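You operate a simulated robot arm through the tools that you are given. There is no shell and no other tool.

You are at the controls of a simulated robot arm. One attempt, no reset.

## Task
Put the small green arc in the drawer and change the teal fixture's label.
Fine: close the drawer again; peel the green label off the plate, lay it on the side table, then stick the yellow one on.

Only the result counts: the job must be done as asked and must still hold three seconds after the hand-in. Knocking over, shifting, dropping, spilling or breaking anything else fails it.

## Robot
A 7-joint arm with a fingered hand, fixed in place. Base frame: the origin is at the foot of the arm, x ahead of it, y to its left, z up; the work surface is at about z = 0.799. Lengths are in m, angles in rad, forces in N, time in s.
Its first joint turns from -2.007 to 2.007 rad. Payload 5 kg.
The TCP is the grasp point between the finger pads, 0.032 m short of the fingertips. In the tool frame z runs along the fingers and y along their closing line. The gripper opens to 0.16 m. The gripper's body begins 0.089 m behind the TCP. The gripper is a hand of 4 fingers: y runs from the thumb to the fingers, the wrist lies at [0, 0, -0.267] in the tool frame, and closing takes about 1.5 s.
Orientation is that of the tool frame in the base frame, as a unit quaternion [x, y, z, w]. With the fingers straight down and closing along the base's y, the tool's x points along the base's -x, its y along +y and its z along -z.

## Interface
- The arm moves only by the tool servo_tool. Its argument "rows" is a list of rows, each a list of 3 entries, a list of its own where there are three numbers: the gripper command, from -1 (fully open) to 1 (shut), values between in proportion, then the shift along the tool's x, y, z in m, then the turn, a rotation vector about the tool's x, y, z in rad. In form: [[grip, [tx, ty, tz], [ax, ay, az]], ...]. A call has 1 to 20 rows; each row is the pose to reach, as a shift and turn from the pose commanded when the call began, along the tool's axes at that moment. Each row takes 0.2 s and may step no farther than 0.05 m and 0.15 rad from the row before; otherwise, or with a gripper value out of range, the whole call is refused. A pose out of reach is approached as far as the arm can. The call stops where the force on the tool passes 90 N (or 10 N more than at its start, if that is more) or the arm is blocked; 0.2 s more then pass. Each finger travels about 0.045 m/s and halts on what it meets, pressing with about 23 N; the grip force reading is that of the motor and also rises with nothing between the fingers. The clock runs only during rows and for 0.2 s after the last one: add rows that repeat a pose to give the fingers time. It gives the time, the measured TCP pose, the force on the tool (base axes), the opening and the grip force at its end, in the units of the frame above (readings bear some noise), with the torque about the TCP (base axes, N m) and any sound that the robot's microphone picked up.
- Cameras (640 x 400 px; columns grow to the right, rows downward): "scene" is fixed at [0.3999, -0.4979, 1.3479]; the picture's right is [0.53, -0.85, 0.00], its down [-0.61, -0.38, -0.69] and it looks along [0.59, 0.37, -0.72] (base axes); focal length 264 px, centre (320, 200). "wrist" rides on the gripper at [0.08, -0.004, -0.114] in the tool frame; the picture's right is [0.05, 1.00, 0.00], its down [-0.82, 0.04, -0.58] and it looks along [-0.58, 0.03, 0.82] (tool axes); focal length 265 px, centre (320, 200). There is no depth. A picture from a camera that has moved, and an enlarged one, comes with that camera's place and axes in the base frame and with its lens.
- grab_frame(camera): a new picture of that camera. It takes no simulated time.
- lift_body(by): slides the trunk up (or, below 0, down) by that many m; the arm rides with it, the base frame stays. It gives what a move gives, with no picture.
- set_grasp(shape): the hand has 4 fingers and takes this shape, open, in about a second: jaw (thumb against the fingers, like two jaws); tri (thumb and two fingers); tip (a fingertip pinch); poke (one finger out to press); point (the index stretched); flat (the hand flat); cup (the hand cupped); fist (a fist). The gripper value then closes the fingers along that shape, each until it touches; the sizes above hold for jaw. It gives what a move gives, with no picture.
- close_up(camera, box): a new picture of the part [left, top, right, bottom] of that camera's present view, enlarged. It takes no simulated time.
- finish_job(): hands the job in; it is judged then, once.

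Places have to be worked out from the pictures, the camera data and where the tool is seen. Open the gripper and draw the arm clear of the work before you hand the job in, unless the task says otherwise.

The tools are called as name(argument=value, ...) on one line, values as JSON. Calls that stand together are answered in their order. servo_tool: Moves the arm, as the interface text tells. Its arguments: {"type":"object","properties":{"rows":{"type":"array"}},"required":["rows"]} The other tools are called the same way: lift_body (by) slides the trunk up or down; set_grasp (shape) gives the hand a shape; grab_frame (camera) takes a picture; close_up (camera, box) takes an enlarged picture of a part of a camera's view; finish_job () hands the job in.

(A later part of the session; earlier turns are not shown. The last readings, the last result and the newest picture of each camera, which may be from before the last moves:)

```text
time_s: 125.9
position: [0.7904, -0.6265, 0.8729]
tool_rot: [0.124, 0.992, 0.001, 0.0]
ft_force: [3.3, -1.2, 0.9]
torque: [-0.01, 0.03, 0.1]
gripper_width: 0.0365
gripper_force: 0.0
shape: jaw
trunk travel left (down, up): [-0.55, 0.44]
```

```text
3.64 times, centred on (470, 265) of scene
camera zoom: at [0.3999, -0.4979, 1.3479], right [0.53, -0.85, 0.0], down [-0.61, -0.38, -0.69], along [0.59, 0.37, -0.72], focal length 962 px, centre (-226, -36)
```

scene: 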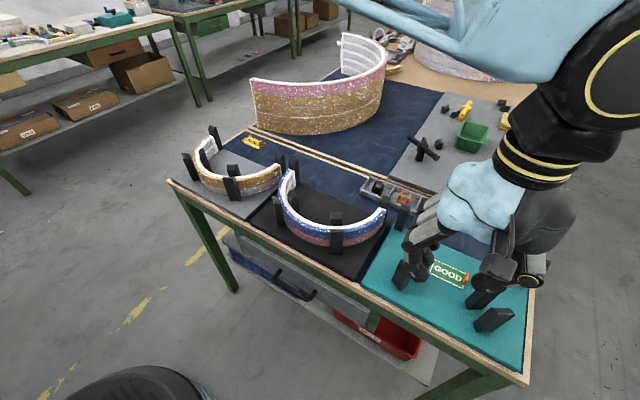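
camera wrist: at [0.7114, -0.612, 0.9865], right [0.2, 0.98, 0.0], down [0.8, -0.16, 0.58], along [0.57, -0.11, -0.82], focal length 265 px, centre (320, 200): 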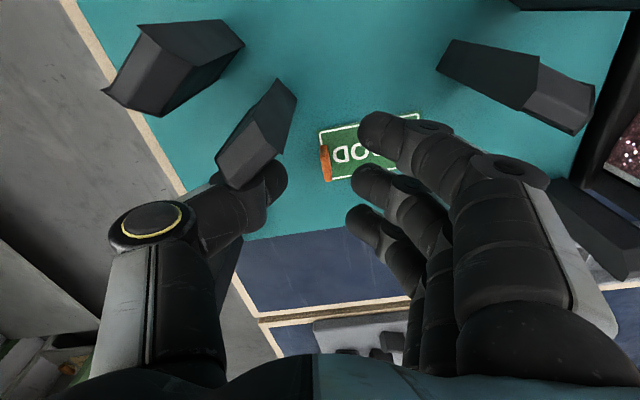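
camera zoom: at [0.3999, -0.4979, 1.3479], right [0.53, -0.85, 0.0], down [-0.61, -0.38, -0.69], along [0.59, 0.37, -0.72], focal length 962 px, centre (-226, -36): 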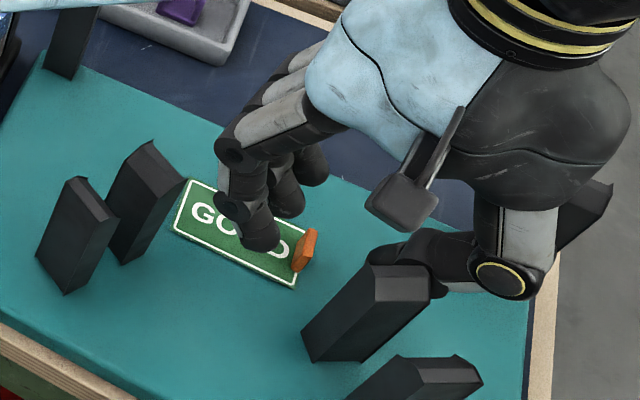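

There's a small side force: the thumb is close to the inner-right post. I lift 3 cm, turn the hand back to yaw −0.1 and shift slightly outward (+x), giving both thumb and index clearance.

servo_tool(rows=[[0.55, [0, 0, -0.015], [0, 0, 0]], [0.55, [0, 0, -0.03], [0, 0, 0]], [0.55, [-0.002, 0.003, -0.03], [0, 0, -0.075]], [0.55, [-0.0043, 0.0058, -0.03], [0, 0, -0.15]], [0.55, [-0.0043, 0.0058, -0.03], [0, 0, -0.15]]])

grab_frame(camera="wrist")

close_up(camera="scene", box=[400, 210, 540, 320])

```text
time_s: 127.1
position: [0.7958, -0.6223, 0.9027]
tool_rot: [0.05, 0.999, 0.0, 0.0]
ft_force: [0.5, -0.1, 0.5]
torque: [-0.01, 0.0, 0.0]
gripper_width: 0.0363
gripper_force: 0.1
shape: jaw
trunk travel left (down, up): [-0.55, 0.44]
```

```text
taken
camera wrist: at [0.7154, -0.6187, 1.0174], right [0.05, 1.0, 0.0], down [0.82, -0.04, 0.58], along [0.58, -0.03, -0.82], focal length 265 px, centre (320, 200)
```

wrist: 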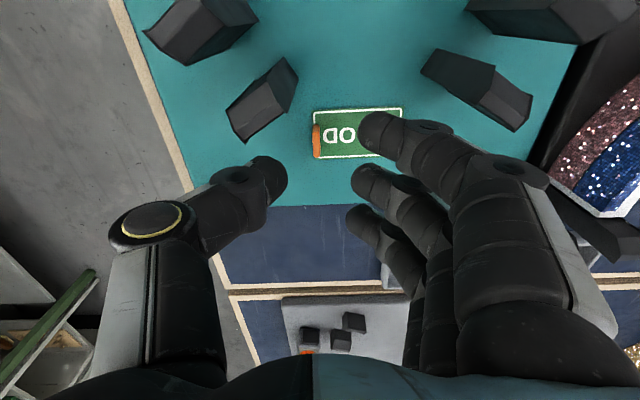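

```text
3.64 times, centred on (470, 265) of scene
camera zoom: at [0.3999, -0.4979, 1.3479], right [0.53, -0.85, 0.0], down [-0.61, -0.38, -0.69], along [0.59, 0.37, -0.72], focal length 962 px, centre (-226, -36)
```

zoom: 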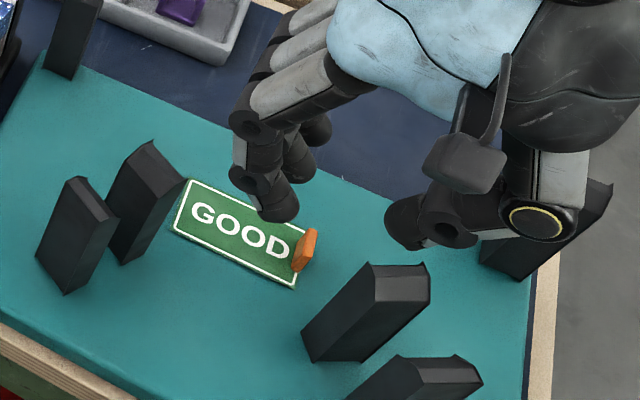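

The contact is gone. I zoom to refine the tab position relative to the pinch line before descending.

close_up(camera="wrist", box=[240, 80, 400, 200])

```text
3.33 times, centred on (320, 140) of wrist
camera zoom: at [0.7154, -0.6187, 1.0174], right [0.05, 1.0, 0.0], down [0.82, -0.04, 0.58], along [0.58, -0.03, -0.82], focal length 885 px, centre (320, 400)
```

zoom: 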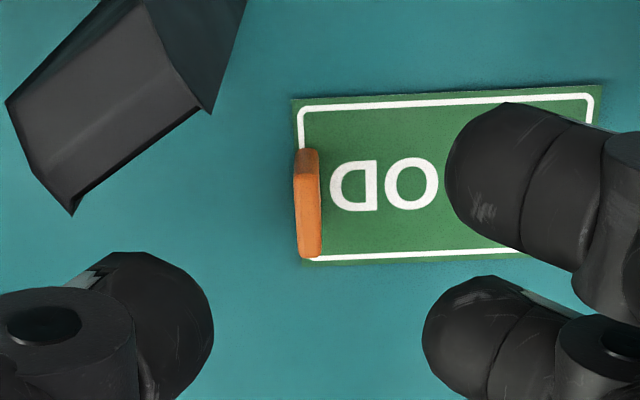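

The tab centre is 2 mm off in x and 2.5 mm toward the thumb. I correct, narrow the opening to 3 cm and descend to z≈0.86, checking forces.

servo_tool(rows=[[0.62, [0.002, -0.0025, 0.0], [0, 0, 0]], [0.62, [0.002, -0.0025, 0.015], [0, 0, 0]], [0.62, [0.002, -0.0025, 0.03], [0, 0, 0]], [0.62, [0.002, -0.0025, 0.04], [0, 0, 0]], [0.62, [0.002, -0.0025, 0.04], [0, 0, 0]]])

grab_frame(camera="wrist")

close_up(camera="scene", box=[400, 210, 540, 320])

```text
time_s: 128.3
position: [0.7936, -0.6221, 0.8652]
tool_rot: [0.05, 0.999, 0.001, 0.0]
ft_force: [0.0, -0.3, -0.3]
torque: [0.0, 0.0, 0.03]
gripper_width: 0.0308
gripper_force: 0.1
shape: jaw
trunk travel left (down, up): [-0.55, 0.44]
```

```text
taken
camera wrist: at [0.713, -0.62, 0.9784], right [0.05, 1.0, 0.0], down [0.82, -0.04, 0.58], along [0.58, -0.03, -0.82], focal length 265 px, centre (320, 200)
```

wrist: 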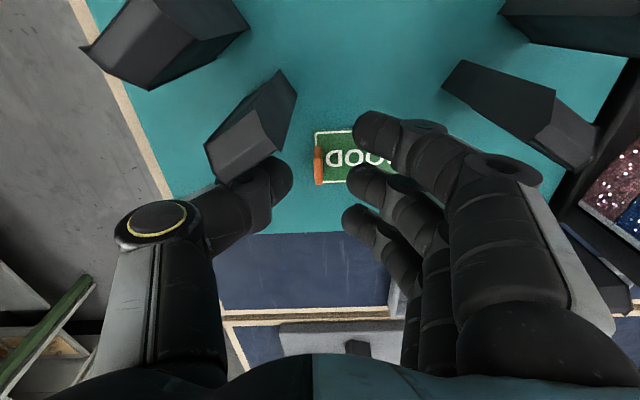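

```text
3.64 times, centred on (470, 265) of scene
camera zoom: at [0.3999, -0.4979, 1.3479], right [0.53, -0.85, 0.0], down [-0.61, -0.38, -0.69], along [0.59, 0.37, -0.72], focal length 962 px, centre (-226, -36)
```

zoom: 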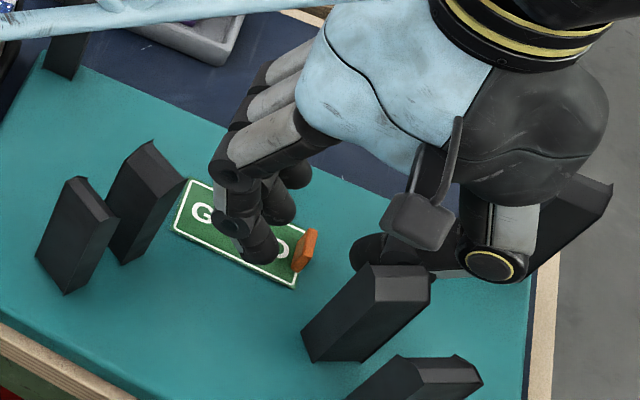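

No contact and the tab sits between the thumb and middle finger. I descend the last 2 cm in small steps.

servo_tool(rows=[[0.62, [0, 0, 0.006], [0, 0, 0]], [0.62, [0, 0, 0.012], [0, 0, 0]], [0.62, [0, 0, 0.016], [0, 0, 0]], [0.62, [0, 0, 0.019], [0, 0, 0]]])

close_up(camera="wrist", box=[200, 60, 480, 240])

```text
time_s: 129.3
position: [0.7911, -0.6218, 0.8483]
tool_rot: [0.05, 0.999, 0.0, 0.0]
ft_force: [0.0, 0.4, -0.6]
torque: [-0.02, -0.01, 0.01]
gripper_width: 0.0308
gripper_force: 0.0
shape: jaw
out of reach, approached as far as the arm can: row 4
trunk travel left (down, up): [-0.55, 0.44]
```

```text
2.22 times, centred on (340, 150) of wrist
camera zoom: at [0.7112, -0.6197, 0.9616], right [0.05, 1.0, 0.0], down [0.82, -0.04, 0.58], along [0.58, -0.03, -0.82], focal length 590 px, centre (276, 311)
```

zoom: 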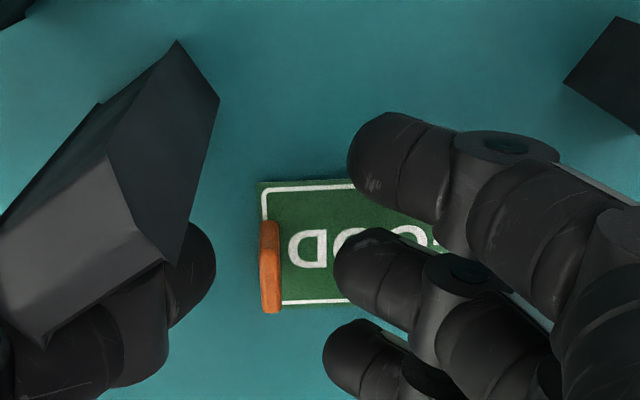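

The arm's reach limit stopped it at z=0.848, and the tab is well aligned between thumb and middle finger. I use the trunk to drop the last 3 mm.

lift_body(by=-0.003)

```text
time_s: 129.8
position: [0.7902, -0.6226, 0.8455]
tool_rot: [0.05, 0.999, -0.001, 0.001]
ft_force: [-0.7, 1.1, 0.5]
torque: [-0.01, 0.0, -0.04]
gripper_width: 0.031
gripper_force: 0.0
shape: jaw
trunk travel left (down, up): [-0.547, 0.443]
```

Fingertips are now about 2–3 mm above the plate with no contact. I close on the tab.

servo_tool(rows=[[0.75, [0, 0, 0], [0, 0, 0]], [0.85, [0, 0, 0], [0, 0, 0]], [1, [0, 0, 0], [0, 0, 0]], [1, [0, 0, 0], [0, 0, 0]], [1, [0, 0, 0], [0, 0, 0]]])

close_up(camera="wrist", box=[200, 60, 480, 240])

close_up(camera="scene", box=[400, 210, 540, 320])

```text
time_s: 131.0
position: [0.7917, -0.6238, 0.8454]
tool_rot: [0.051, 0.999, 0.0, 0.0]
ft_force: [-2.2, -4.9, 6.7]
torque: [-0.16, 0.01, 0.01]
gripper_width: 0.0001
gripper_force: 22.7
shape: jaw
trunk travel left (down, up): [-0.547, 0.443]
```

```text
2.22 times, centred on (340, 150) of wrist
camera zoom: at [0.7102, -0.6207, 0.9598], right [0.05, 1.0, 0.0], down [0.82, -0.04, 0.58], along [0.58, -0.03, -0.82], focal length 590 px, centre (276, 311)
```

zoom: 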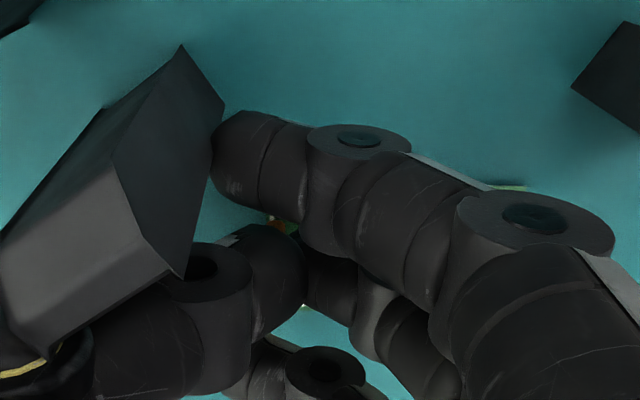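

```text
3.64 times, centred on (470, 265) of scene
camera zoom: at [0.3999, -0.4979, 1.3479], right [0.53, -0.85, 0.0], down [-0.61, -0.38, -0.69], along [0.59, 0.37, -0.72], focal length 962 px, centre (-226, -36)
```

zoom: 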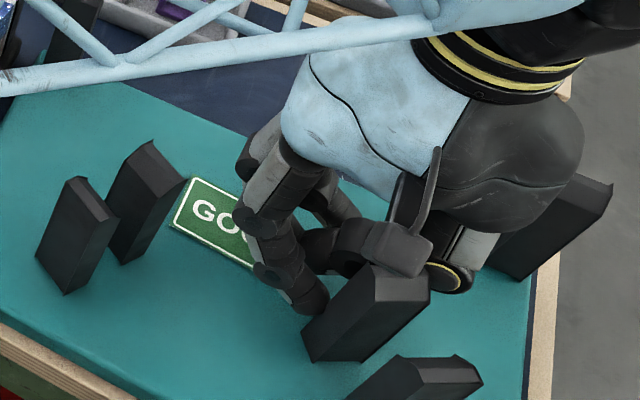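

The index finger has closed past the tab, so the width reading isn't conclusive; some orange is visible between thumb and fingers. I lift slowly by 1.5 cm to see whether the tab is held.

servo_tool(rows=[[1, [0, 0, -0.004], [0, 0, 0]], [1, [0, 0, -0.008], [0, 0, 0]], [1, [0, 0, -0.012], [0, 0, 0]], [1, [0, 0, -0.015], [0, 0, 0]]])

close_up(camera="wrist", box=[200, 60, 480, 240])

close_up(camera="scene", box=[400, 210, 540, 320])

```text
time_s: 132.0
position: [0.7915, -0.6231, 0.8602]
tool_rot: [0.05, 0.999, -0.001, 0.0]
ft_force: [-1.0, 0.2, 0.0]
torque: [0.04, 0.0, 0.0]
gripper_width: 0.0
gripper_force: 22.8
shape: jaw
trunk travel left (down, up): [-0.547, 0.443]
```

```text
2.22 times, centred on (340, 150) of wrist
camera zoom: at [0.7115, -0.6202, 0.9741], right [0.05, 1.0, 0.0], down [0.82, -0.04, 0.58], along [0.58, -0.03, -0.82], focal length 590 px, centre (276, 311)
```

zoom: 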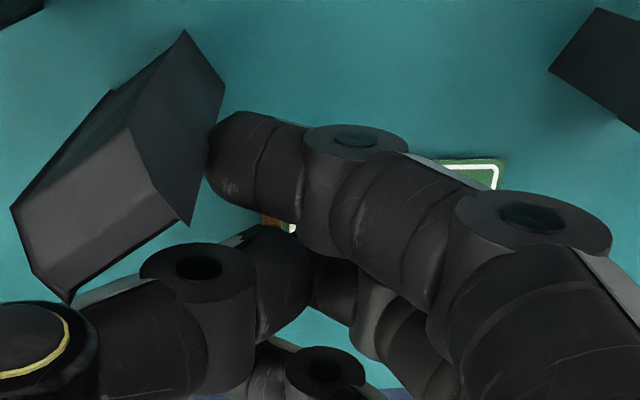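

```text
3.64 times, centred on (470, 265) of scene
camera zoom: at [0.3999, -0.4979, 1.3479], right [0.53, -0.85, 0.0], down [-0.61, -0.38, -0.69], along [0.59, 0.37, -0.72], focal length 962 px, centre (-226, -36)
```

zoom: 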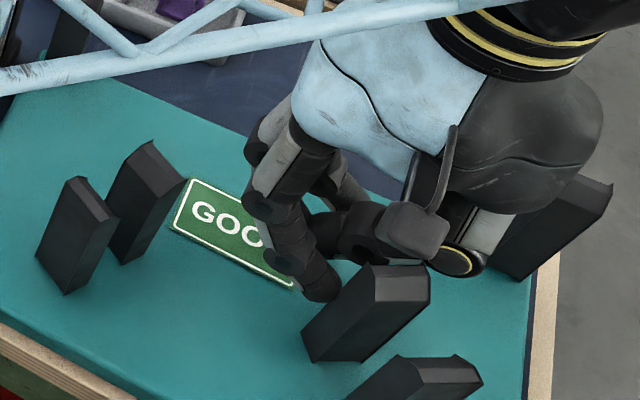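

The fingers slid over the top: with a narrow opening the tips sit only about 2 cm below the TCP, so I need to be ~7 mm lower. I reopen, and lower the trunk slightly for reach.

servo_tool(rows=[[0.8, [0, 0, 0], [0, 0, 0]], [0.62, [0, 0, 0], [0, 0, 0]], [0.62, [0, 0, 0], [0, 0, 0]], [0.62, [0, 0, 0], [0, 0, 0]]])

lift_body(by=-0.009)

close_up(camera="wrist", box=[200, 60, 480, 240])

```text
time_s: 133.0
position: [0.792, -0.6219, 0.8598]
tool_rot: [0.049, 0.999, -0.001, 0.0]
ft_force: [0.0, -0.5, -0.2]
torque: [-0.04, 0.01, 0.0]
gripper_width: 0.03
gripper_force: 0.0
shape: jaw
trunk travel left (down, up): [-0.547, 0.443]
```

```text
time_s: 133.6
position: [0.7907, -0.6234, 0.8517]
tool_rot: [0.05, 0.999, 0.0, 0.001]
ft_force: [-0.2, 0.1, -0.5]
torque: [0.02, -0.01, 0.01]
gripper_width: 0.0299
gripper_force: 0.1
shape: jaw
trunk travel left (down, up): [-0.538, 0.452]
```

```text
2.22 times, centred on (340, 150) of wrist
camera zoom: at [0.7113, -0.6202, 0.9652], right [0.05, 1.0, 0.0], down [0.82, -0.04, 0.58], along [0.58, -0.03, -0.82], focal length 590 px, centre (276, 311)
```

zoom: 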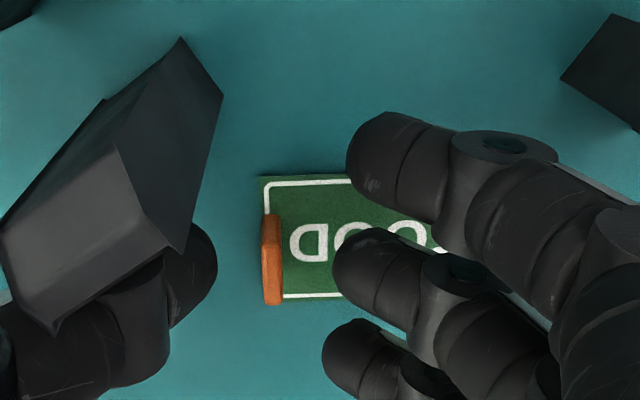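

Tab still in place and centred. I descend about 13 mm more in small steps, watching for plate contact.

servo_tool(rows=[[0.62, [0, 0, 0.004], [0, 0, 0]], [0.62, [0, 0, 0.008], [0, 0, 0]], [0.62, [0, 0, 0.011], [0, 0, 0]], [0.62, [0, 0, 0.013], [0, 0, 0]]])

close_up(camera="wrist", box=[200, 60, 480, 240])

```text
time_s: 134.6
position: [0.792, -0.6235, 0.8392]
tool_rot: [0.05, 0.999, 0.001, 0.0]
ft_force: [0.5, -0.8, 0.0]
torque: [-0.06, -0.01, -0.02]
gripper_width: 0.0299
gripper_force: 0.1
shape: jaw
trunk travel left (down, up): [-0.538, 0.452]
```

```text
2.22 times, centred on (340, 150) of wrist
camera zoom: at [0.7113, -0.6202, 0.9521], right [0.05, 1.0, 0.0], down [0.82, -0.04, 0.58], along [0.58, -0.03, -0.82], focal length 590 px, centre (276, 311)
```

zoom: 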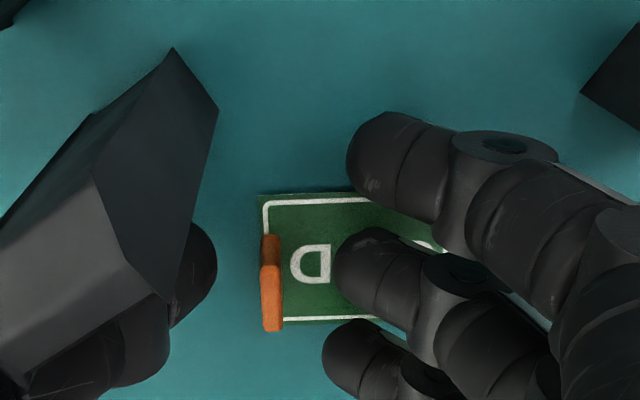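

Still no plate contact. I go 4 mm lower for a better hold on the tab.

servo_tool(rows=[[0.62, [0, 0, 0.002], [0, 0, 0]], [0.62, [0, 0, 0.004], [0, 0, 0]], [0.62, [0, 0, 0.004], [0, 0, 0]]])

```text
time_s: 135.4
position: [0.7906, -0.6238, 0.8348]
tool_rot: [0.049, 0.999, 0.0, 0.001]
ft_force: [0.3, 0.7, 3.0]
torque: [0.08, -0.04, -0.02]
gripper_width: 0.0302
gripper_force: 0.1
shape: jaw
trunk travel left (down, up): [-0.538, 0.452]
```

A light touch on the plate (3 N). I ease up 1 mm and close on the tab.

servo_tool(rows=[[0.62, [0, 0, -0.001], [0, 0, 0]], [0.75, [0, 0, -0.001], [0, 0, 0]], [0.85, [0, 0, -0.001], [0, 0, 0]], [1, [0, 0, -0.001], [0, 0, 0]], [1, [0, 0, -0.001], [0, 0, 0]], [1, [0, 0, -0.001], [0, 0, 0]]])

close_up(camera="wrist", box=[200, 60, 480, 240])

```text
time_s: 136.8
position: [0.7902, -0.6246, 0.8353]
tool_rot: [0.05, 0.999, 0.0, -0.001]
ft_force: [0.4, -5.4, 0.3]
torque: [0.03, 0.01, 0.03]
gripper_width: 0.0
gripper_force: 22.5
shape: jaw
trunk travel left (down, up): [-0.538, 0.452]
```

```text
2.22 times, centred on (340, 150) of wrist
camera zoom: at [0.7104, -0.6212, 0.9489], right [0.05, 1.0, 0.0], down [0.82, -0.04, 0.58], along [0.58, -0.03, -0.82], focal length 590 px, centre (276, 311)
```

zoom: 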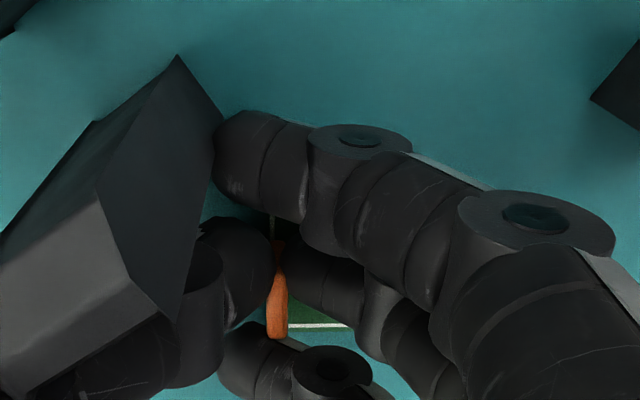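

Now the orange tab is clearly pinched between thumb and middle finger. I lift slowly to peel the label.

servo_tool(rows=[[1, [0, 0, -0.002], [0, 0, 0]], [1, [0, 0, -0.004], [0, 0, 0]], [1, [0, 0, -0.007], [0, 0, 0]], [1, [0, 0, -0.01], [0, 0, 0]]])

close_up(camera="wrist", box=[200, 60, 480, 240])

close_up(camera="scene", box=[400, 210, 540, 320])

```text
time_s: 137.8
position: [0.7918, -0.6243, 0.845]
tool_rot: [0.05, 0.999, 0.0, 0.0]
ft_force: [0.6, 0.0, -0.5]
torque: [0.02, 0.0, 0.01]
gripper_width: 0.0
gripper_force: 23.0
shape: jaw
trunk travel left (down, up): [-0.538, 0.452]
```

```text
2.22 times, centred on (340, 150) of wrist
camera zoom: at [0.7113, -0.6203, 0.959], right [0.05, 1.0, 0.0], down [0.82, -0.04, 0.58], along [0.58, -0.03, -0.82], focal length 590 px, centre (276, 311)
```

zoom: 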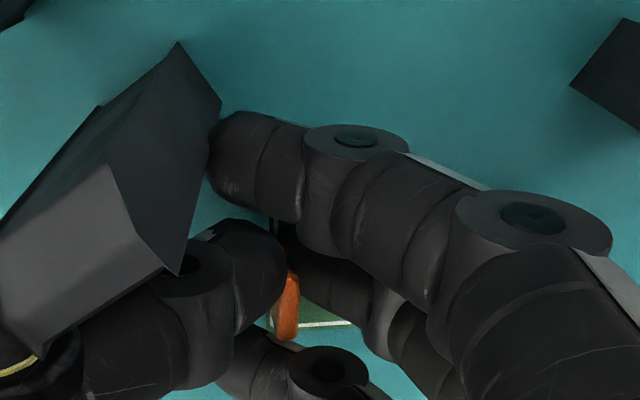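

```text
3.64 times, centred on (470, 265) of scene
camera zoom: at [0.3999, -0.4979, 1.3479], right [0.53, -0.85, 0.0], down [-0.61, -0.38, -0.69], along [0.59, 0.37, -0.72], focal length 962 px, centre (-226, -36)
```

zoom: 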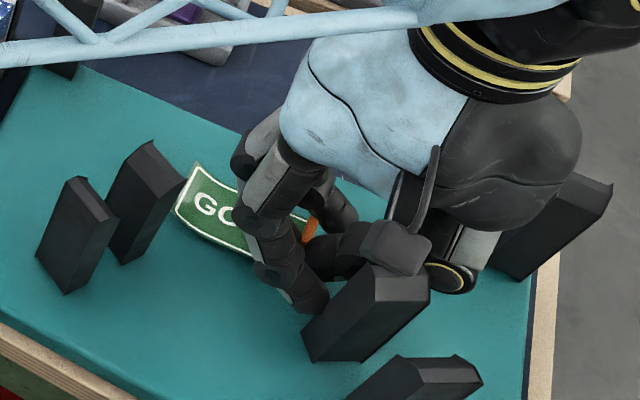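

The label is lifting and bending: it is peeling off. I keep lifting slowly.

servo_tool(rows=[[1, [0, 0, -0.005], [0, 0, 0]], [1, [0, 0, -0.01], [0, 0, 0]], [1, [0, 0, -0.015], [0, 0, 0]], [1, [0, 0, -0.02], [0, 0, 0]], [1, [0, 0, -0.027], [0, 0, 0]], [1, [0, 0, -0.035], [0, 0, 0]]])

grab_frame(camera="wrist")

close_up(camera="scene", box=[400, 210, 540, 320])

```text
time_s: 139.2
position: [0.7919, -0.6237, 0.8798]
tool_rot: [0.05, 0.999, 0.0, 0.0]
ft_force: [0.4, -0.5, -0.6]
torque: [0.02, 0.0, -0.02]
gripper_width: 0.0
gripper_force: 23.1
shape: jaw
trunk travel left (down, up): [-0.538, 0.452]
```

```text
taken
camera wrist: at [0.7118, -0.6205, 0.9945], right [0.05, 1.0, 0.0], down [0.82, -0.04, 0.58], along [0.58, -0.03, -0.82], focal length 265 px, centre (320, 200)
```

wrist: 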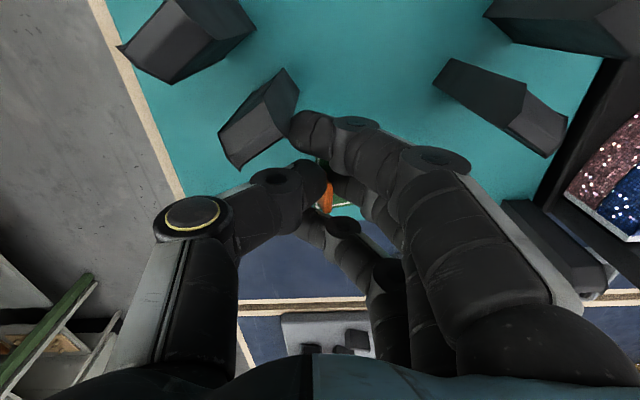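

```text
3.64 times, centred on (470, 265) of scene
camera zoom: at [0.3999, -0.4979, 1.3479], right [0.53, -0.85, 0.0], down [-0.61, -0.38, -0.69], along [0.59, 0.37, -0.72], focal length 962 px, centre (-226, -36)
```

zoom: 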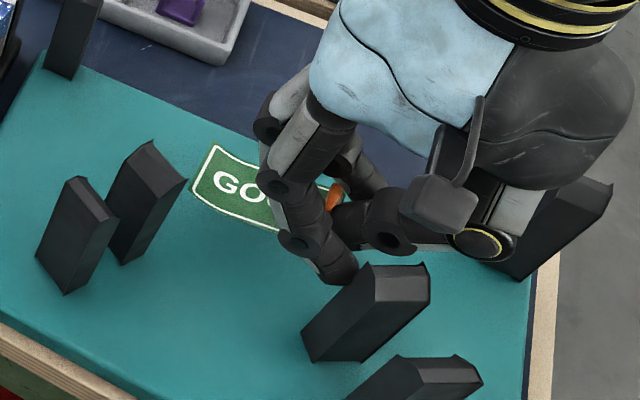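

The label is fully off the plate, held by its tab. I raise it well clear and carry it over to the free navy area of the same table behind the blue fixture, around (0.955, −0.19).

servo_tool(rows=[[1, [0, 0, -0.03], [0, 0, 0]], [1, [0, 0, -0.06], [0, 0, 0]], [1, [0, 0, -0.09], [0, 0, 0]], [1, [-0.0099, 0.0373, -0.1], [0, 0, 0]], [1, [-0.0198, 0.0747, -0.1], [0, 0, 0]], [1, [-0.0297, 0.112, -0.1], [0, 0, 0]], [1, [-0.0396, 0.1494, -0.1], [0, 0, 0]], [1, [-0.0495, 0.1867, -0.1], [0, 0, 0]], [1, [-0.0594, 0.224, -0.1], [0, 0, 0]], [1, [-0.0694, 0.2614, -0.1], [0, 0, 0]], [1, [-0.0793, 0.2987, -0.1], [0, 0, 0]], [1, [-0.0892, 0.3361, -0.1], [0, 0, 0]], [1, [-0.0991, 0.3734, -0.1], [0, 0, 0]], [1, [-0.109, 0.4108, -0.1], [0, 0, 0]], [1, [-0.1189, 0.4481, -0.1], [0, 0, 0]], [1, [-0.1189, 0.4481, -0.1], [0, 0, 0]]])

grab_frame(camera="wrist")

grab_frame(camera="scene")

```text
time_s: 142.6
position: [0.9583, -0.1881, 0.9803]
tool_rot: [0.05, 0.999, 0.001, 0.0]
ft_force: [-0.2, -0.4, 0.0]
torque: [0.01, -0.01, -0.01]
gripper_width: 0.0
gripper_force: 22.6
shape: jaw
trunk travel left (down, up): [-0.538, 0.452]
```

```text
taken
camera wrist: at [0.8767, -0.1852, 1.0939], right [0.05, 1.0, 0.0], down [0.82, -0.04, 0.58], along [0.58, -0.03, -0.82], focal length 265 px, centre (320, 200)
```

wrist: 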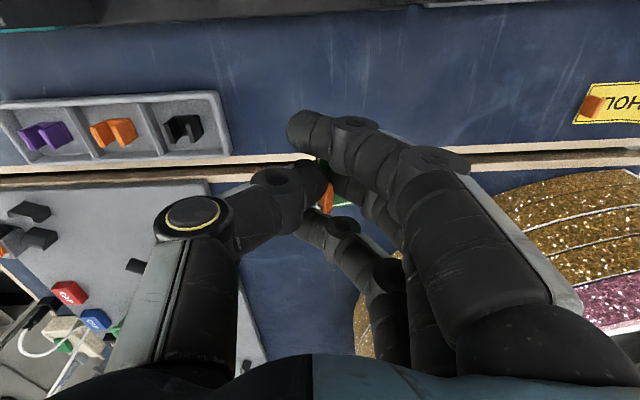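

```text
taken
```

scene: 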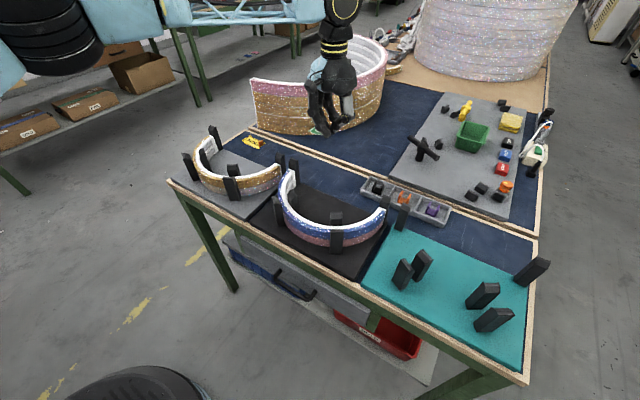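

The drop spot is free navy table; the clip tray ends at y≈−0.293, so I shift 3 cm toward +y for thumb clearance, then lower to just above the surface.

servo_tool(rows=[[1, [-0.0003, 0.015, 0.0], [0, 0, 0]], [1, [-0.0005, 0.03, 0.01], [0, 0, 0]], [1, [-0.0005, 0.03, 0.04], [0, 0, 0]], [1, [-0.0005, 0.03, 0.07], [0, 0, 0]], [1, [-0.0005, 0.03, 0.1], [0, 0, 0]], [1, [-0.0005, 0.03, 0.125], [0, 0, 0]], [1, [-0.0005, 0.03, 0.14], [0, 0, 0]]])

grab_frame(camera="wrist")

close_up(camera="scene", box=[240, 80, 420, 220])

```text
time_s: 144.2
position: [0.9594, -0.159, 0.8399]
tool_rot: [0.05, 0.999, -0.001, 0.0]
ft_force: [-0.7, 0.1, 0.4]
torque: [-0.01, -0.01, -0.01]
gripper_width: 0.0
gripper_force: 23.2
shape: jaw
trunk travel left (down, up): [-0.538, 0.452]
```

```text
taken
camera wrist: at [0.8784, -0.1562, 0.9531], right [0.05, 1.0, 0.0], down [0.82, -0.04, 0.58], along [0.58, -0.03, -0.82], focal length 265 px, centre (320, 200)
```

wrist: 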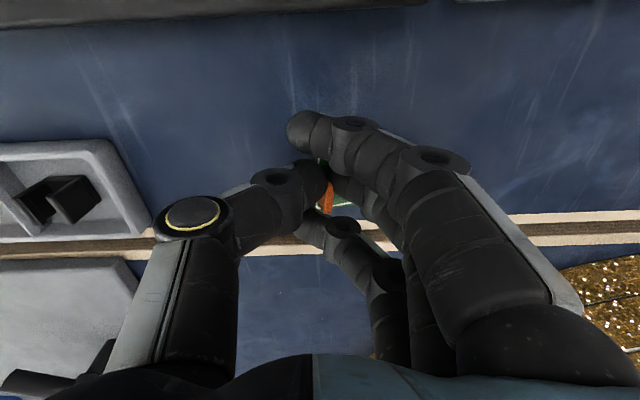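

```text
2.86 times, centred on (330, 150) of scene
camera zoom: at [0.3999, -0.4979, 1.3479], right [0.53, -0.85, 0.0], down [-0.61, -0.38, -0.69], along [0.59, 0.37, -0.72], focal length 756 px, centre (291, 343)
```

zoom: 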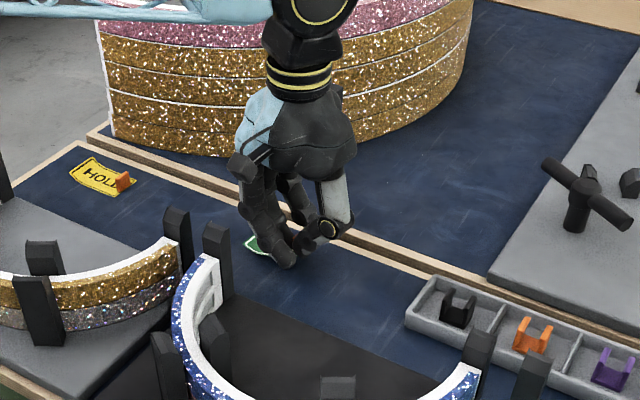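

The label hovers just above the navy surface. I lower it in small steps until contact.

servo_tool(rows=[[1, [0, 0, 0.004], [0, 0, 0]], [1, [0, 0, 0.008], [0, 0, 0]], [1, [0, 0, 0.011], [0, 0, 0]], [1, [0, 0, 0.013], [0, 0, 0]]])

```text
time_s: 145.2
position: [0.9572, -0.1599, 0.826]
tool_rot: [0.049, 0.999, 0.0, 0.0]
ft_force: [-0.3, -0.9, 2.0]
torque: [0.15, 0.0, -0.01]
gripper_width: 0.0
gripper_force: 23.0
shape: jaw
trunk travel left (down, up): [-0.538, 0.452]
```

Slight contact (2 N). I open gently to release the label on the table.

servo_tool(rows=[[0.9, [0, 0, 0], [0, 0, 0]], [0.8, [0, 0, 0], [0, 0, 0]], [0.7, [0, 0, 0], [0, 0, 0]], [0.6, [0, 0, 0], [0, 0, 0]], [0.6, [0, 0, 0], [0, 0, 0]], [0.6, [0, 0, 0], [0, 0, 0]]])

close_up(camera="wrist", box=[180, 60, 460, 260])

close_up(camera="scene", box=[260, 120, 380, 200])

```text
time_s: 146.6
position: [0.9571, -0.1593, 0.8273]
tool_rot: [0.05, 0.999, 0.0, 0.001]
ft_force: [0.7, -0.2, 0.6]
torque: [0.02, 0.04, 0.0]
gripper_width: 0.0316
gripper_force: 0.1
shape: jaw
trunk travel left (down, up): [-0.538, 0.452]
```

```text
2.00 times, centred on (320, 160) of wrist
camera zoom: at [0.8779, -0.1562, 0.9411], right [0.05, 1.0, 0.0], down [0.82, -0.04, 0.58], along [0.58, -0.03, -0.82], focal length 531 px, centre (320, 280)
```

zoom: 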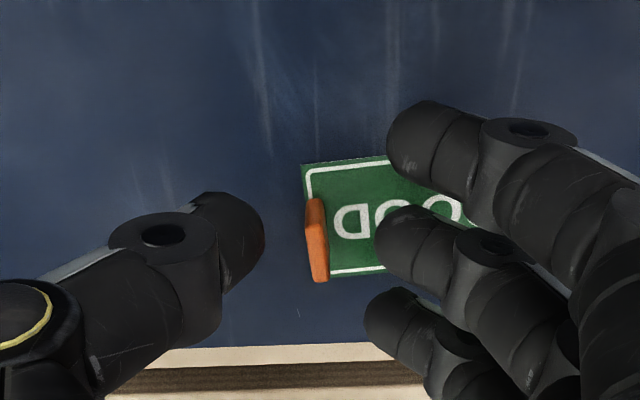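

```text
5.00 times, centred on (320, 160) of scene
camera zoom: at [0.3999, -0.4979, 1.3479], right [0.53, -0.85, 0.0], down [-0.61, -0.38, -0.69], along [0.59, 0.37, -0.72], focal length 1322 px, centre (320, 400)
```

zoom: 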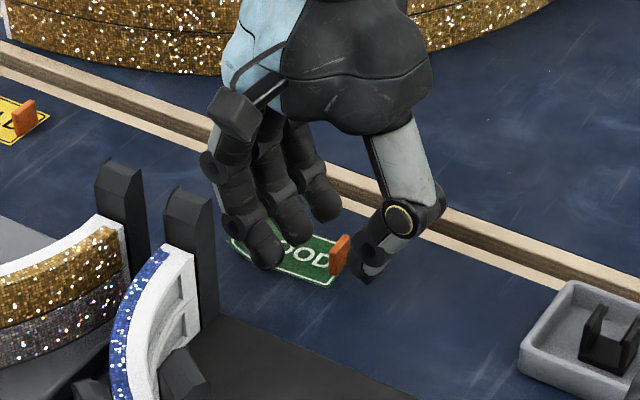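

The GOOD label lies on the table, tab free of both thumb and finger. I raise the hand straight up.

servo_tool(rows=[[0.55, [0, 0, -0.006], [0, 0, 0]], [0.5, [0, 0, -0.015], [0, 0, 0]], [0.5, [0, 0, -0.035], [0, 0, 0]], [0.5, [0, 0, -0.06], [0, 0, 0]], [0.5, [0, 0, -0.09], [0, 0, 0]], [0.5, [0, 0, -0.13], [0, 0, 0]]])

grab_frame(camera="wrist")

grab_frame(camera="scene")

```text
time_s: 148.0
position: [0.9553, -0.1609, 0.9576]
tool_rot: [0.05, 0.999, 0.001, 0.001]
ft_force: [-0.6, -0.4, 0.8]
torque: [0.04, -0.03, -0.02]
gripper_width: 0.0394
gripper_force: 0.0
shape: jaw
trunk travel left (down, up): [-0.538, 0.452]
```

```text
taken
camera wrist: at [0.8754, -0.1578, 1.0717], right [0.05, 1.0, 0.0], down [0.82, -0.04, 0.58], along [0.58, -0.03, -0.82], focal length 265 px, centre (320, 200)
```

wrist: 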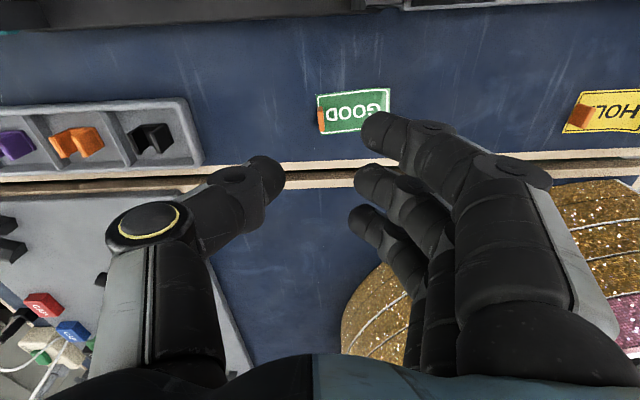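

```text
taken
```

scene: 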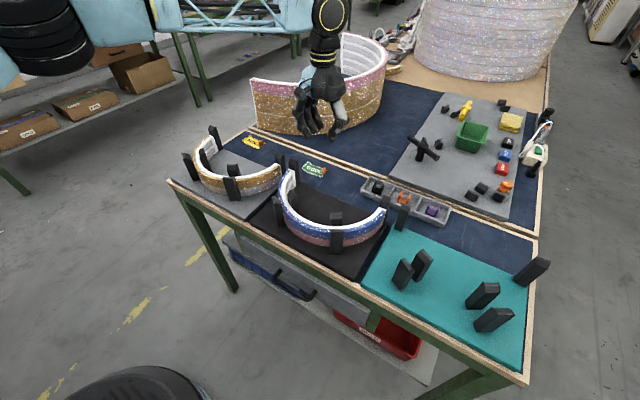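

GOOD is lying on the table. Now I move above the HOLD label (tab near (0.968, 0.095)) to measure it.

servo_tool(rows=[[0.5, [0.0057, 0.0396, 0], [0, 0, -0.0167]], [0.5, [0.0113, 0.0793, 0], [0, 0, -0.0333]], [0.5, [0.017, 0.1189, 0], [0, 0, -0.05]], [0.5, [0.0226, 0.1585, 0], [0, 0, -0.0667]], [0.5, [0.0283, 0.1982, 0], [0, 0, -0.0833]], [0.5, [0.0339, 0.2378, 0], [0, 0, -0.1]], [0.5, [0.0339, 0.2378, 0], [0, 0, -0.1]]])

grab_frame(camera="wrist")

close_up(camera="wrist", box=[240, 70, 420, 190])

close_up(camera="scene", box=[220, 110, 340, 190])

```text
time_s: 149.6
position: [0.9485, 0.0789, 0.96]
tool_rot: [0.0, 1.0, -0.001, 0.0]
ft_force: [0.2, 0.9, 0.5]
torque: [0.0, 0.03, 0.01]
gripper_width: 0.0398
gripper_force: 0.0
shape: jaw
trunk travel left (down, up): [-0.538, 0.452]
```

```text
taken
camera wrist: at [0.8673, 0.0739, 1.073], right [-0.05, 1.0, 0.0], down [0.82, 0.04, 0.58], along [0.58, 0.03, -0.82], focal length 265 px, centre (320, 200)
```

wrist: 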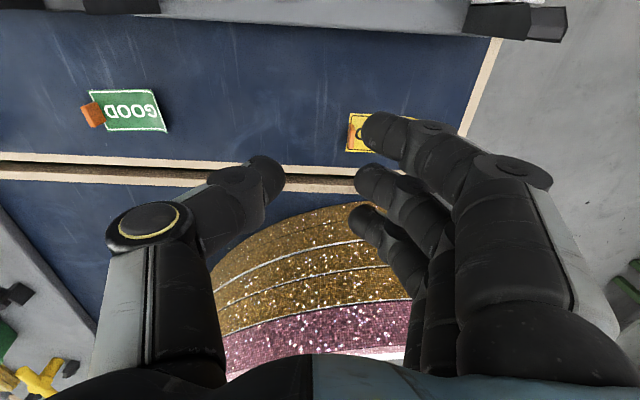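

```text
3.33 times, centred on (330, 130) of wrist
camera zoom: at [0.8673, 0.0739, 1.073], right [-0.05, 1.0, 0.0], down [0.82, 0.04, 0.58], along [0.58, 0.03, -0.82], focal length 885 px, centre (287, 433)
```

zoom: 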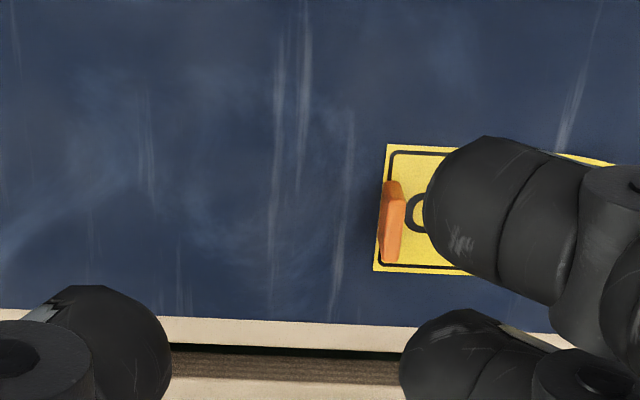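

```text
5.00 times, centred on (280, 150) of scene
camera zoom: at [0.3999, -0.4979, 1.3479], right [0.53, -0.85, 0.0], down [-0.61, -0.38, -0.69], along [0.59, 0.37, -0.72], focal length 1322 px, centre (520, 450)
```

zoom: 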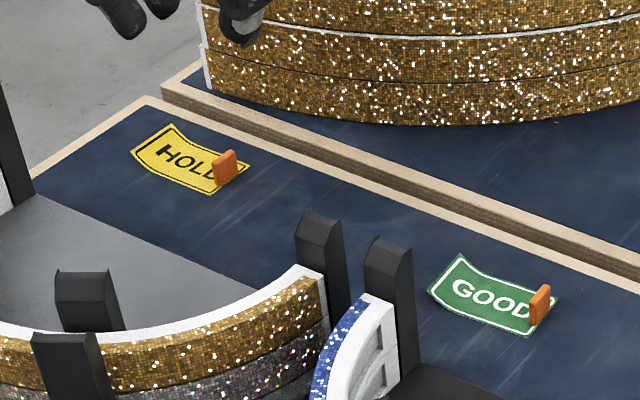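

HOLD's tab is at about (0.970, 0.1125) and the label is aligned with the table axes. I take the same yaw (−0.1) as will be needed on the plate, move over the tab and descend to z≈0.87.

servo_tool(rows=[[0.55, [-0.0108, 0.0168, 0.0], [0, 0, 0.05]], [0.6, [-0.0215, 0.0336, 0.02], [0, 0, 0.1]], [0.6, [-0.0215, 0.0336, 0.05], [0, 0, 0.1]], [0.6, [-0.0215, 0.0336, 0.075], [0, 0, 0.1]], [0.6, [-0.0215, 0.0336, 0.095], [0, 0, 0.1]], [0.6, [-0.0215, 0.0336, 0.095], [0, 0, 0.1]]])

close_up(camera="wrist", box=[200, 60, 480, 240])

grab_frame(camera="scene")

```text
time_s: 151.0
position: [0.9702, 0.1144, 0.8626]
tool_rot: [0.049, 0.999, 0.0, 0.0]
ft_force: [0.4, 0.0, 1.0]
torque: [0.01, 0.01, -0.04]
gripper_width: 0.0325
gripper_force: 0.1
shape: jaw
trunk travel left (down, up): [-0.538, 0.452]
```

```text
2.22 times, centred on (340, 150) of wrist
camera zoom: at [0.89, 0.1165, 0.9766], right [0.05, 1.0, 0.0], down [0.82, -0.04, 0.58], along [0.58, -0.03, -0.82], focal length 590 px, centre (276, 311)
```

zoom: 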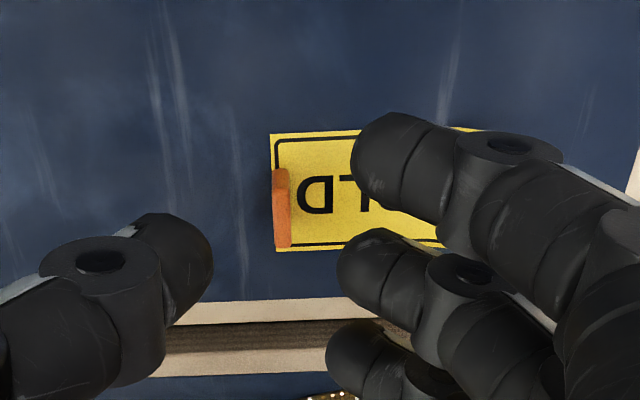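

```text
taken
```

scene: 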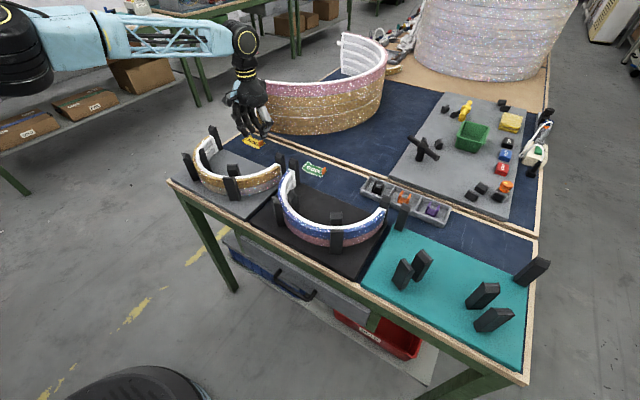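

The tab is within 3 mm of the pinch centre. I correct and descend toward z≈0.826 in small steps.

servo_tool(rows=[[0.62, [0.002, 0.002, 0.01], [0, 0, 0]], [0.62, [0.002, 0.002, 0.02], [0, 0, 0]], [0.62, [0.002, 0.002, 0.028], [0, 0, 0]], [0.62, [0.002, 0.002, 0.033], [0, 0, 0]], [0.62, [0.002, 0.002, 0.036], [0, 0, 0]]])

close_up(camera="wrist", box=[200, 60, 480, 240])

```text
time_s: 152.2
position: [0.969, 0.1164, 0.8271]
tool_rot: [0.049, 0.999, 0.0, 0.0]
ft_force: [0.5, -0.2, -0.1]
torque: [0.01, 0.0, -0.03]
gripper_width: 0.0309
gripper_force: 0.1
shape: jaw
trunk travel left (down, up): [-0.538, 0.452]
```

```text
2.22 times, centred on (340, 150) of wrist
camera zoom: at [0.8881, 0.1197, 0.94], right [0.05, 1.0, 0.0], down [0.82, -0.04, 0.58], along [0.58, -0.03, -0.82], focal length 590 px, centre (276, 311)
```

zoom: 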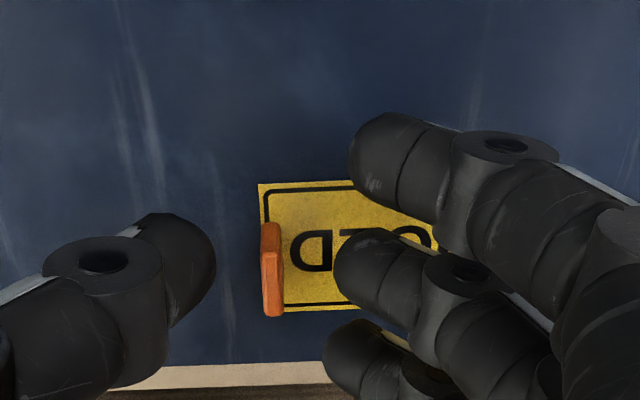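

Same alignment as for the GOOD tab. I go 2 mm lower and close on the tab.

servo_tool(rows=[[0.62, [0, 0, 0.002], [0, 0, 0]], [0.62, [0, 0, 0.002], [0, 0, 0]], [0.75, [0, 0, 0.002], [0, 0, 0]], [0.85, [0, 0, 0.002], [0, 0, 0]], [1, [0, 0, 0.002], [0, 0, 0]], [1, [0, 0, 0.002], [0, 0, 0]], [1, [0, 0, 0.002], [0, 0, 0]]])

close_up(camera="wrist", box=[200, 60, 480, 240])

```text
time_s: 153.8
position: [0.9687, 0.1164, 0.8261]
tool_rot: [0.05, 0.999, 0.0, 0.0]
ft_force: [1.0, -2.5, 8.6]
torque: [-0.09, 0.03, -0.01]
gripper_width: 0.0002
gripper_force: 22.8
shape: jaw
trunk travel left (down, up): [-0.538, 0.452]
```

```text
2.22 times, centred on (340, 150) of wrist
camera zoom: at [0.888, 0.1188, 0.9397], right [0.05, 1.0, 0.0], down [0.81, -0.04, 0.58], along [0.58, -0.03, -0.82], focal length 590 px, centre (276, 311)
```

zoom: 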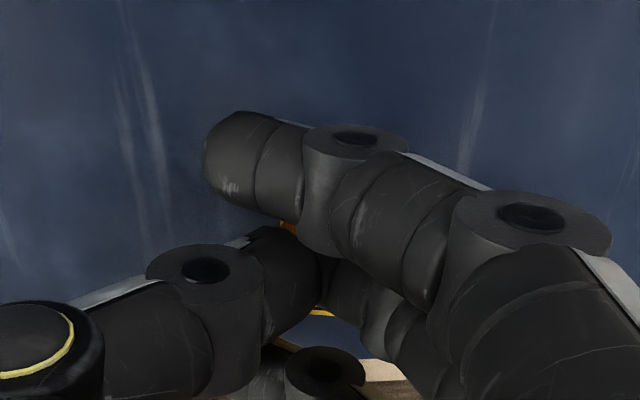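

The force pattern (8.6 N up) suggests the fingers slid over the tab's top again. I reopen and go a few mm lower until I feel the table.

servo_tool(rows=[[0.85, [0, 0, 0], [0, 0, 0]], [0.7, [0, 0, 0], [0, 0, 0]], [0.62, [0, 0, 0], [0, 0, 0]], [0.62, [0, 0, 0], [0, 0, 0]], [0.62, [0, 0, 0], [0, 0, 0]]])

close_up(camera="wrist", box=[200, 60, 480, 240])

servo_tool(rows=[[0.62, [0, 0, 0.002], [0, 0, 0]], [0.62, [0, 0, 0.003], [0, 0, 0]], [0.62, [0, 0, 0.003], [0, 0, 0]]])

```text
time_s: 155.0
position: [0.9686, 0.1169, 0.8235]
tool_rot: [0.05, 0.999, 0.0, -0.001]
ft_force: [0.2, -1.0, -0.7]
torque: [-0.03, -0.01, -0.03]
gripper_width: 0.0296
gripper_force: 0.0
shape: jaw
trunk travel left (down, up): [-0.538, 0.452]
```

```text
2.22 times, centred on (340, 150) of wrist
camera zoom: at [0.8882, 0.1194, 0.9381], right [0.05, 1.0, 0.0], down [0.82, -0.04, 0.58], along [0.58, -0.03, -0.82], focal length 590 px, centre (276, 311)
```

zoom: 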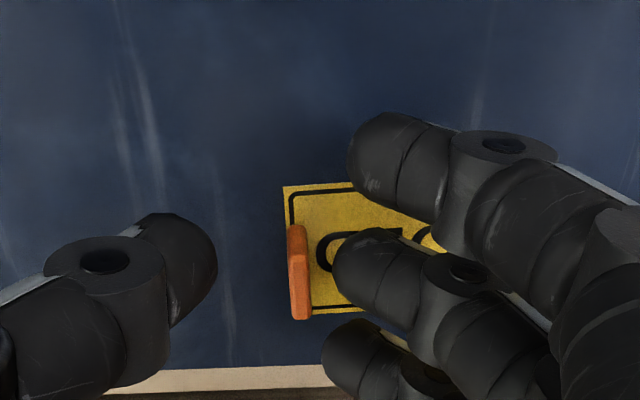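

```text
time_s: 155.8
position: [0.9682, 0.1176, 0.8214]
tool_rot: [0.05, 0.999, 0.0, -0.001]
ft_force: [-0.2, 0.0, 0.3]
torque: [0.0, -0.03, 0.0]
gripper_width: 0.0297
gripper_force: 0.0
shape: jaw
trunk travel left (down, up): [-0.538, 0.452]
```

The loose label was nudged about 6 mm toward +y. I re-centre on the tab and continue down until I feel the surface.

servo_tool(rows=[[0.62, [0.002, 0.003, 0.0], [0, 0, 0]], [0.62, [0.002, 0.0055, 0.0], [0, 0, 0]], [0.62, [0.002, 0.0055, 0.0015], [0, 0, 0]], [0.62, [0.002, 0.0055, 0.0015], [0, 0, 0]]])

close_up(camera="wrist", box=[200, 60, 480, 240])

```text
time_s: 156.8
position: [0.9677, 0.1225, 0.8201]
tool_rot: [0.05, 0.999, 0.001, 0.0]
ft_force: [0.5, 0.1, 0.0]
torque: [0.03, 0.0, -0.03]
gripper_width: 0.03
gripper_force: 0.1
shape: jaw
trunk travel left (down, up): [-0.538, 0.452]
```

```text
2.22 times, centred on (340, 150) of wrist
camera zoom: at [0.8864, 0.1256, 0.9335], right [0.05, 1.0, 0.0], down [0.82, -0.04, 0.58], along [0.58, -0.03, -0.82], focal length 590 px, centre (276, 311)
```

zoom: 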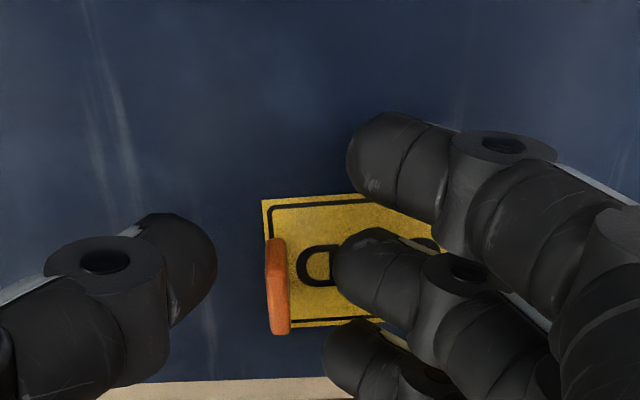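

Tab centred between the thumb and middle finger, still no contact at z=0.820. I go 2 mm further down.

servo_tool(rows=[[0.62, [0, 0, 0.001], [0, 0, 0]], [0.62, [0, 0, 0.002], [0, 0, 0]], [0.62, [0, 0, 0.002], [0, 0, 0]]])

```text
time_s: 157.6
position: [0.9663, 0.121, 0.8172]
tool_rot: [0.051, 0.999, 0.0, 0.001]
ft_force: [1.1, 0.3, 0.4]
torque: [-0.04, 0.01, -0.02]
gripper_width: 0.0298
gripper_force: 0.1
shape: jaw
trunk travel left (down, up): [-0.538, 0.452]
```

Still no contact. I continue down in 1.5 mm steps.

servo_tool(rows=[[0.62, [0, 0, 0.0015], [0, 0, 0]], [0.62, [0, 0, 0.003], [0, 0, 0]], [0.62, [0, 0, 0.003], [0, 0, 0]]])

close_up(camera="wrist", box=[200, 60, 480, 240])

close_up(camera="scene", box=[220, 100, 320, 170])

```text
time_s: 158.4
position: [0.9657, 0.1222, 0.8157]
tool_rot: [0.049, 0.999, 0.0, 0.0]
ft_force: [0.5, 0.2, 5.0]
torque: [0.11, -0.06, 0.02]
gripper_width: 0.0302
gripper_force: 0.1
shape: jaw
trunk travel left (down, up): [-0.538, 0.452]
```

```text
2.22 times, centred on (340, 150) of wrist
camera zoom: at [0.8855, 0.1251, 0.9293], right [0.05, 1.0, 0.0], down [0.82, -0.04, 0.58], along [0.58, -0.03, -0.82], focal length 590 px, centre (276, 311)
```

zoom: 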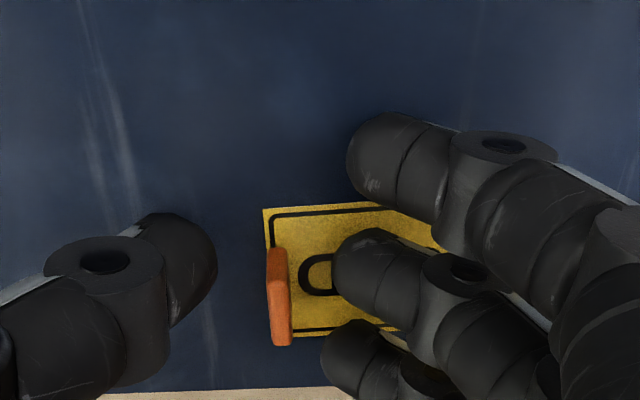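

```text
5.71 times, centred on (270, 135) of scene
camera zoom: at [0.3999, -0.4979, 1.3479], right [0.53, -0.85, 0.0], down [-0.61, -0.38, -0.69], along [0.59, 0.37, -0.72], focal length 1511 px, centre (606, 571)
```

zoom: 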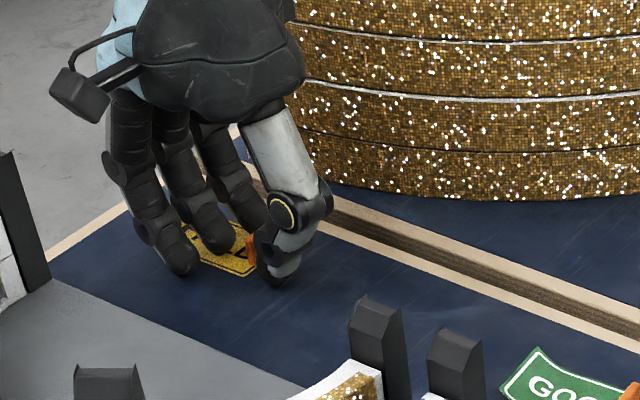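

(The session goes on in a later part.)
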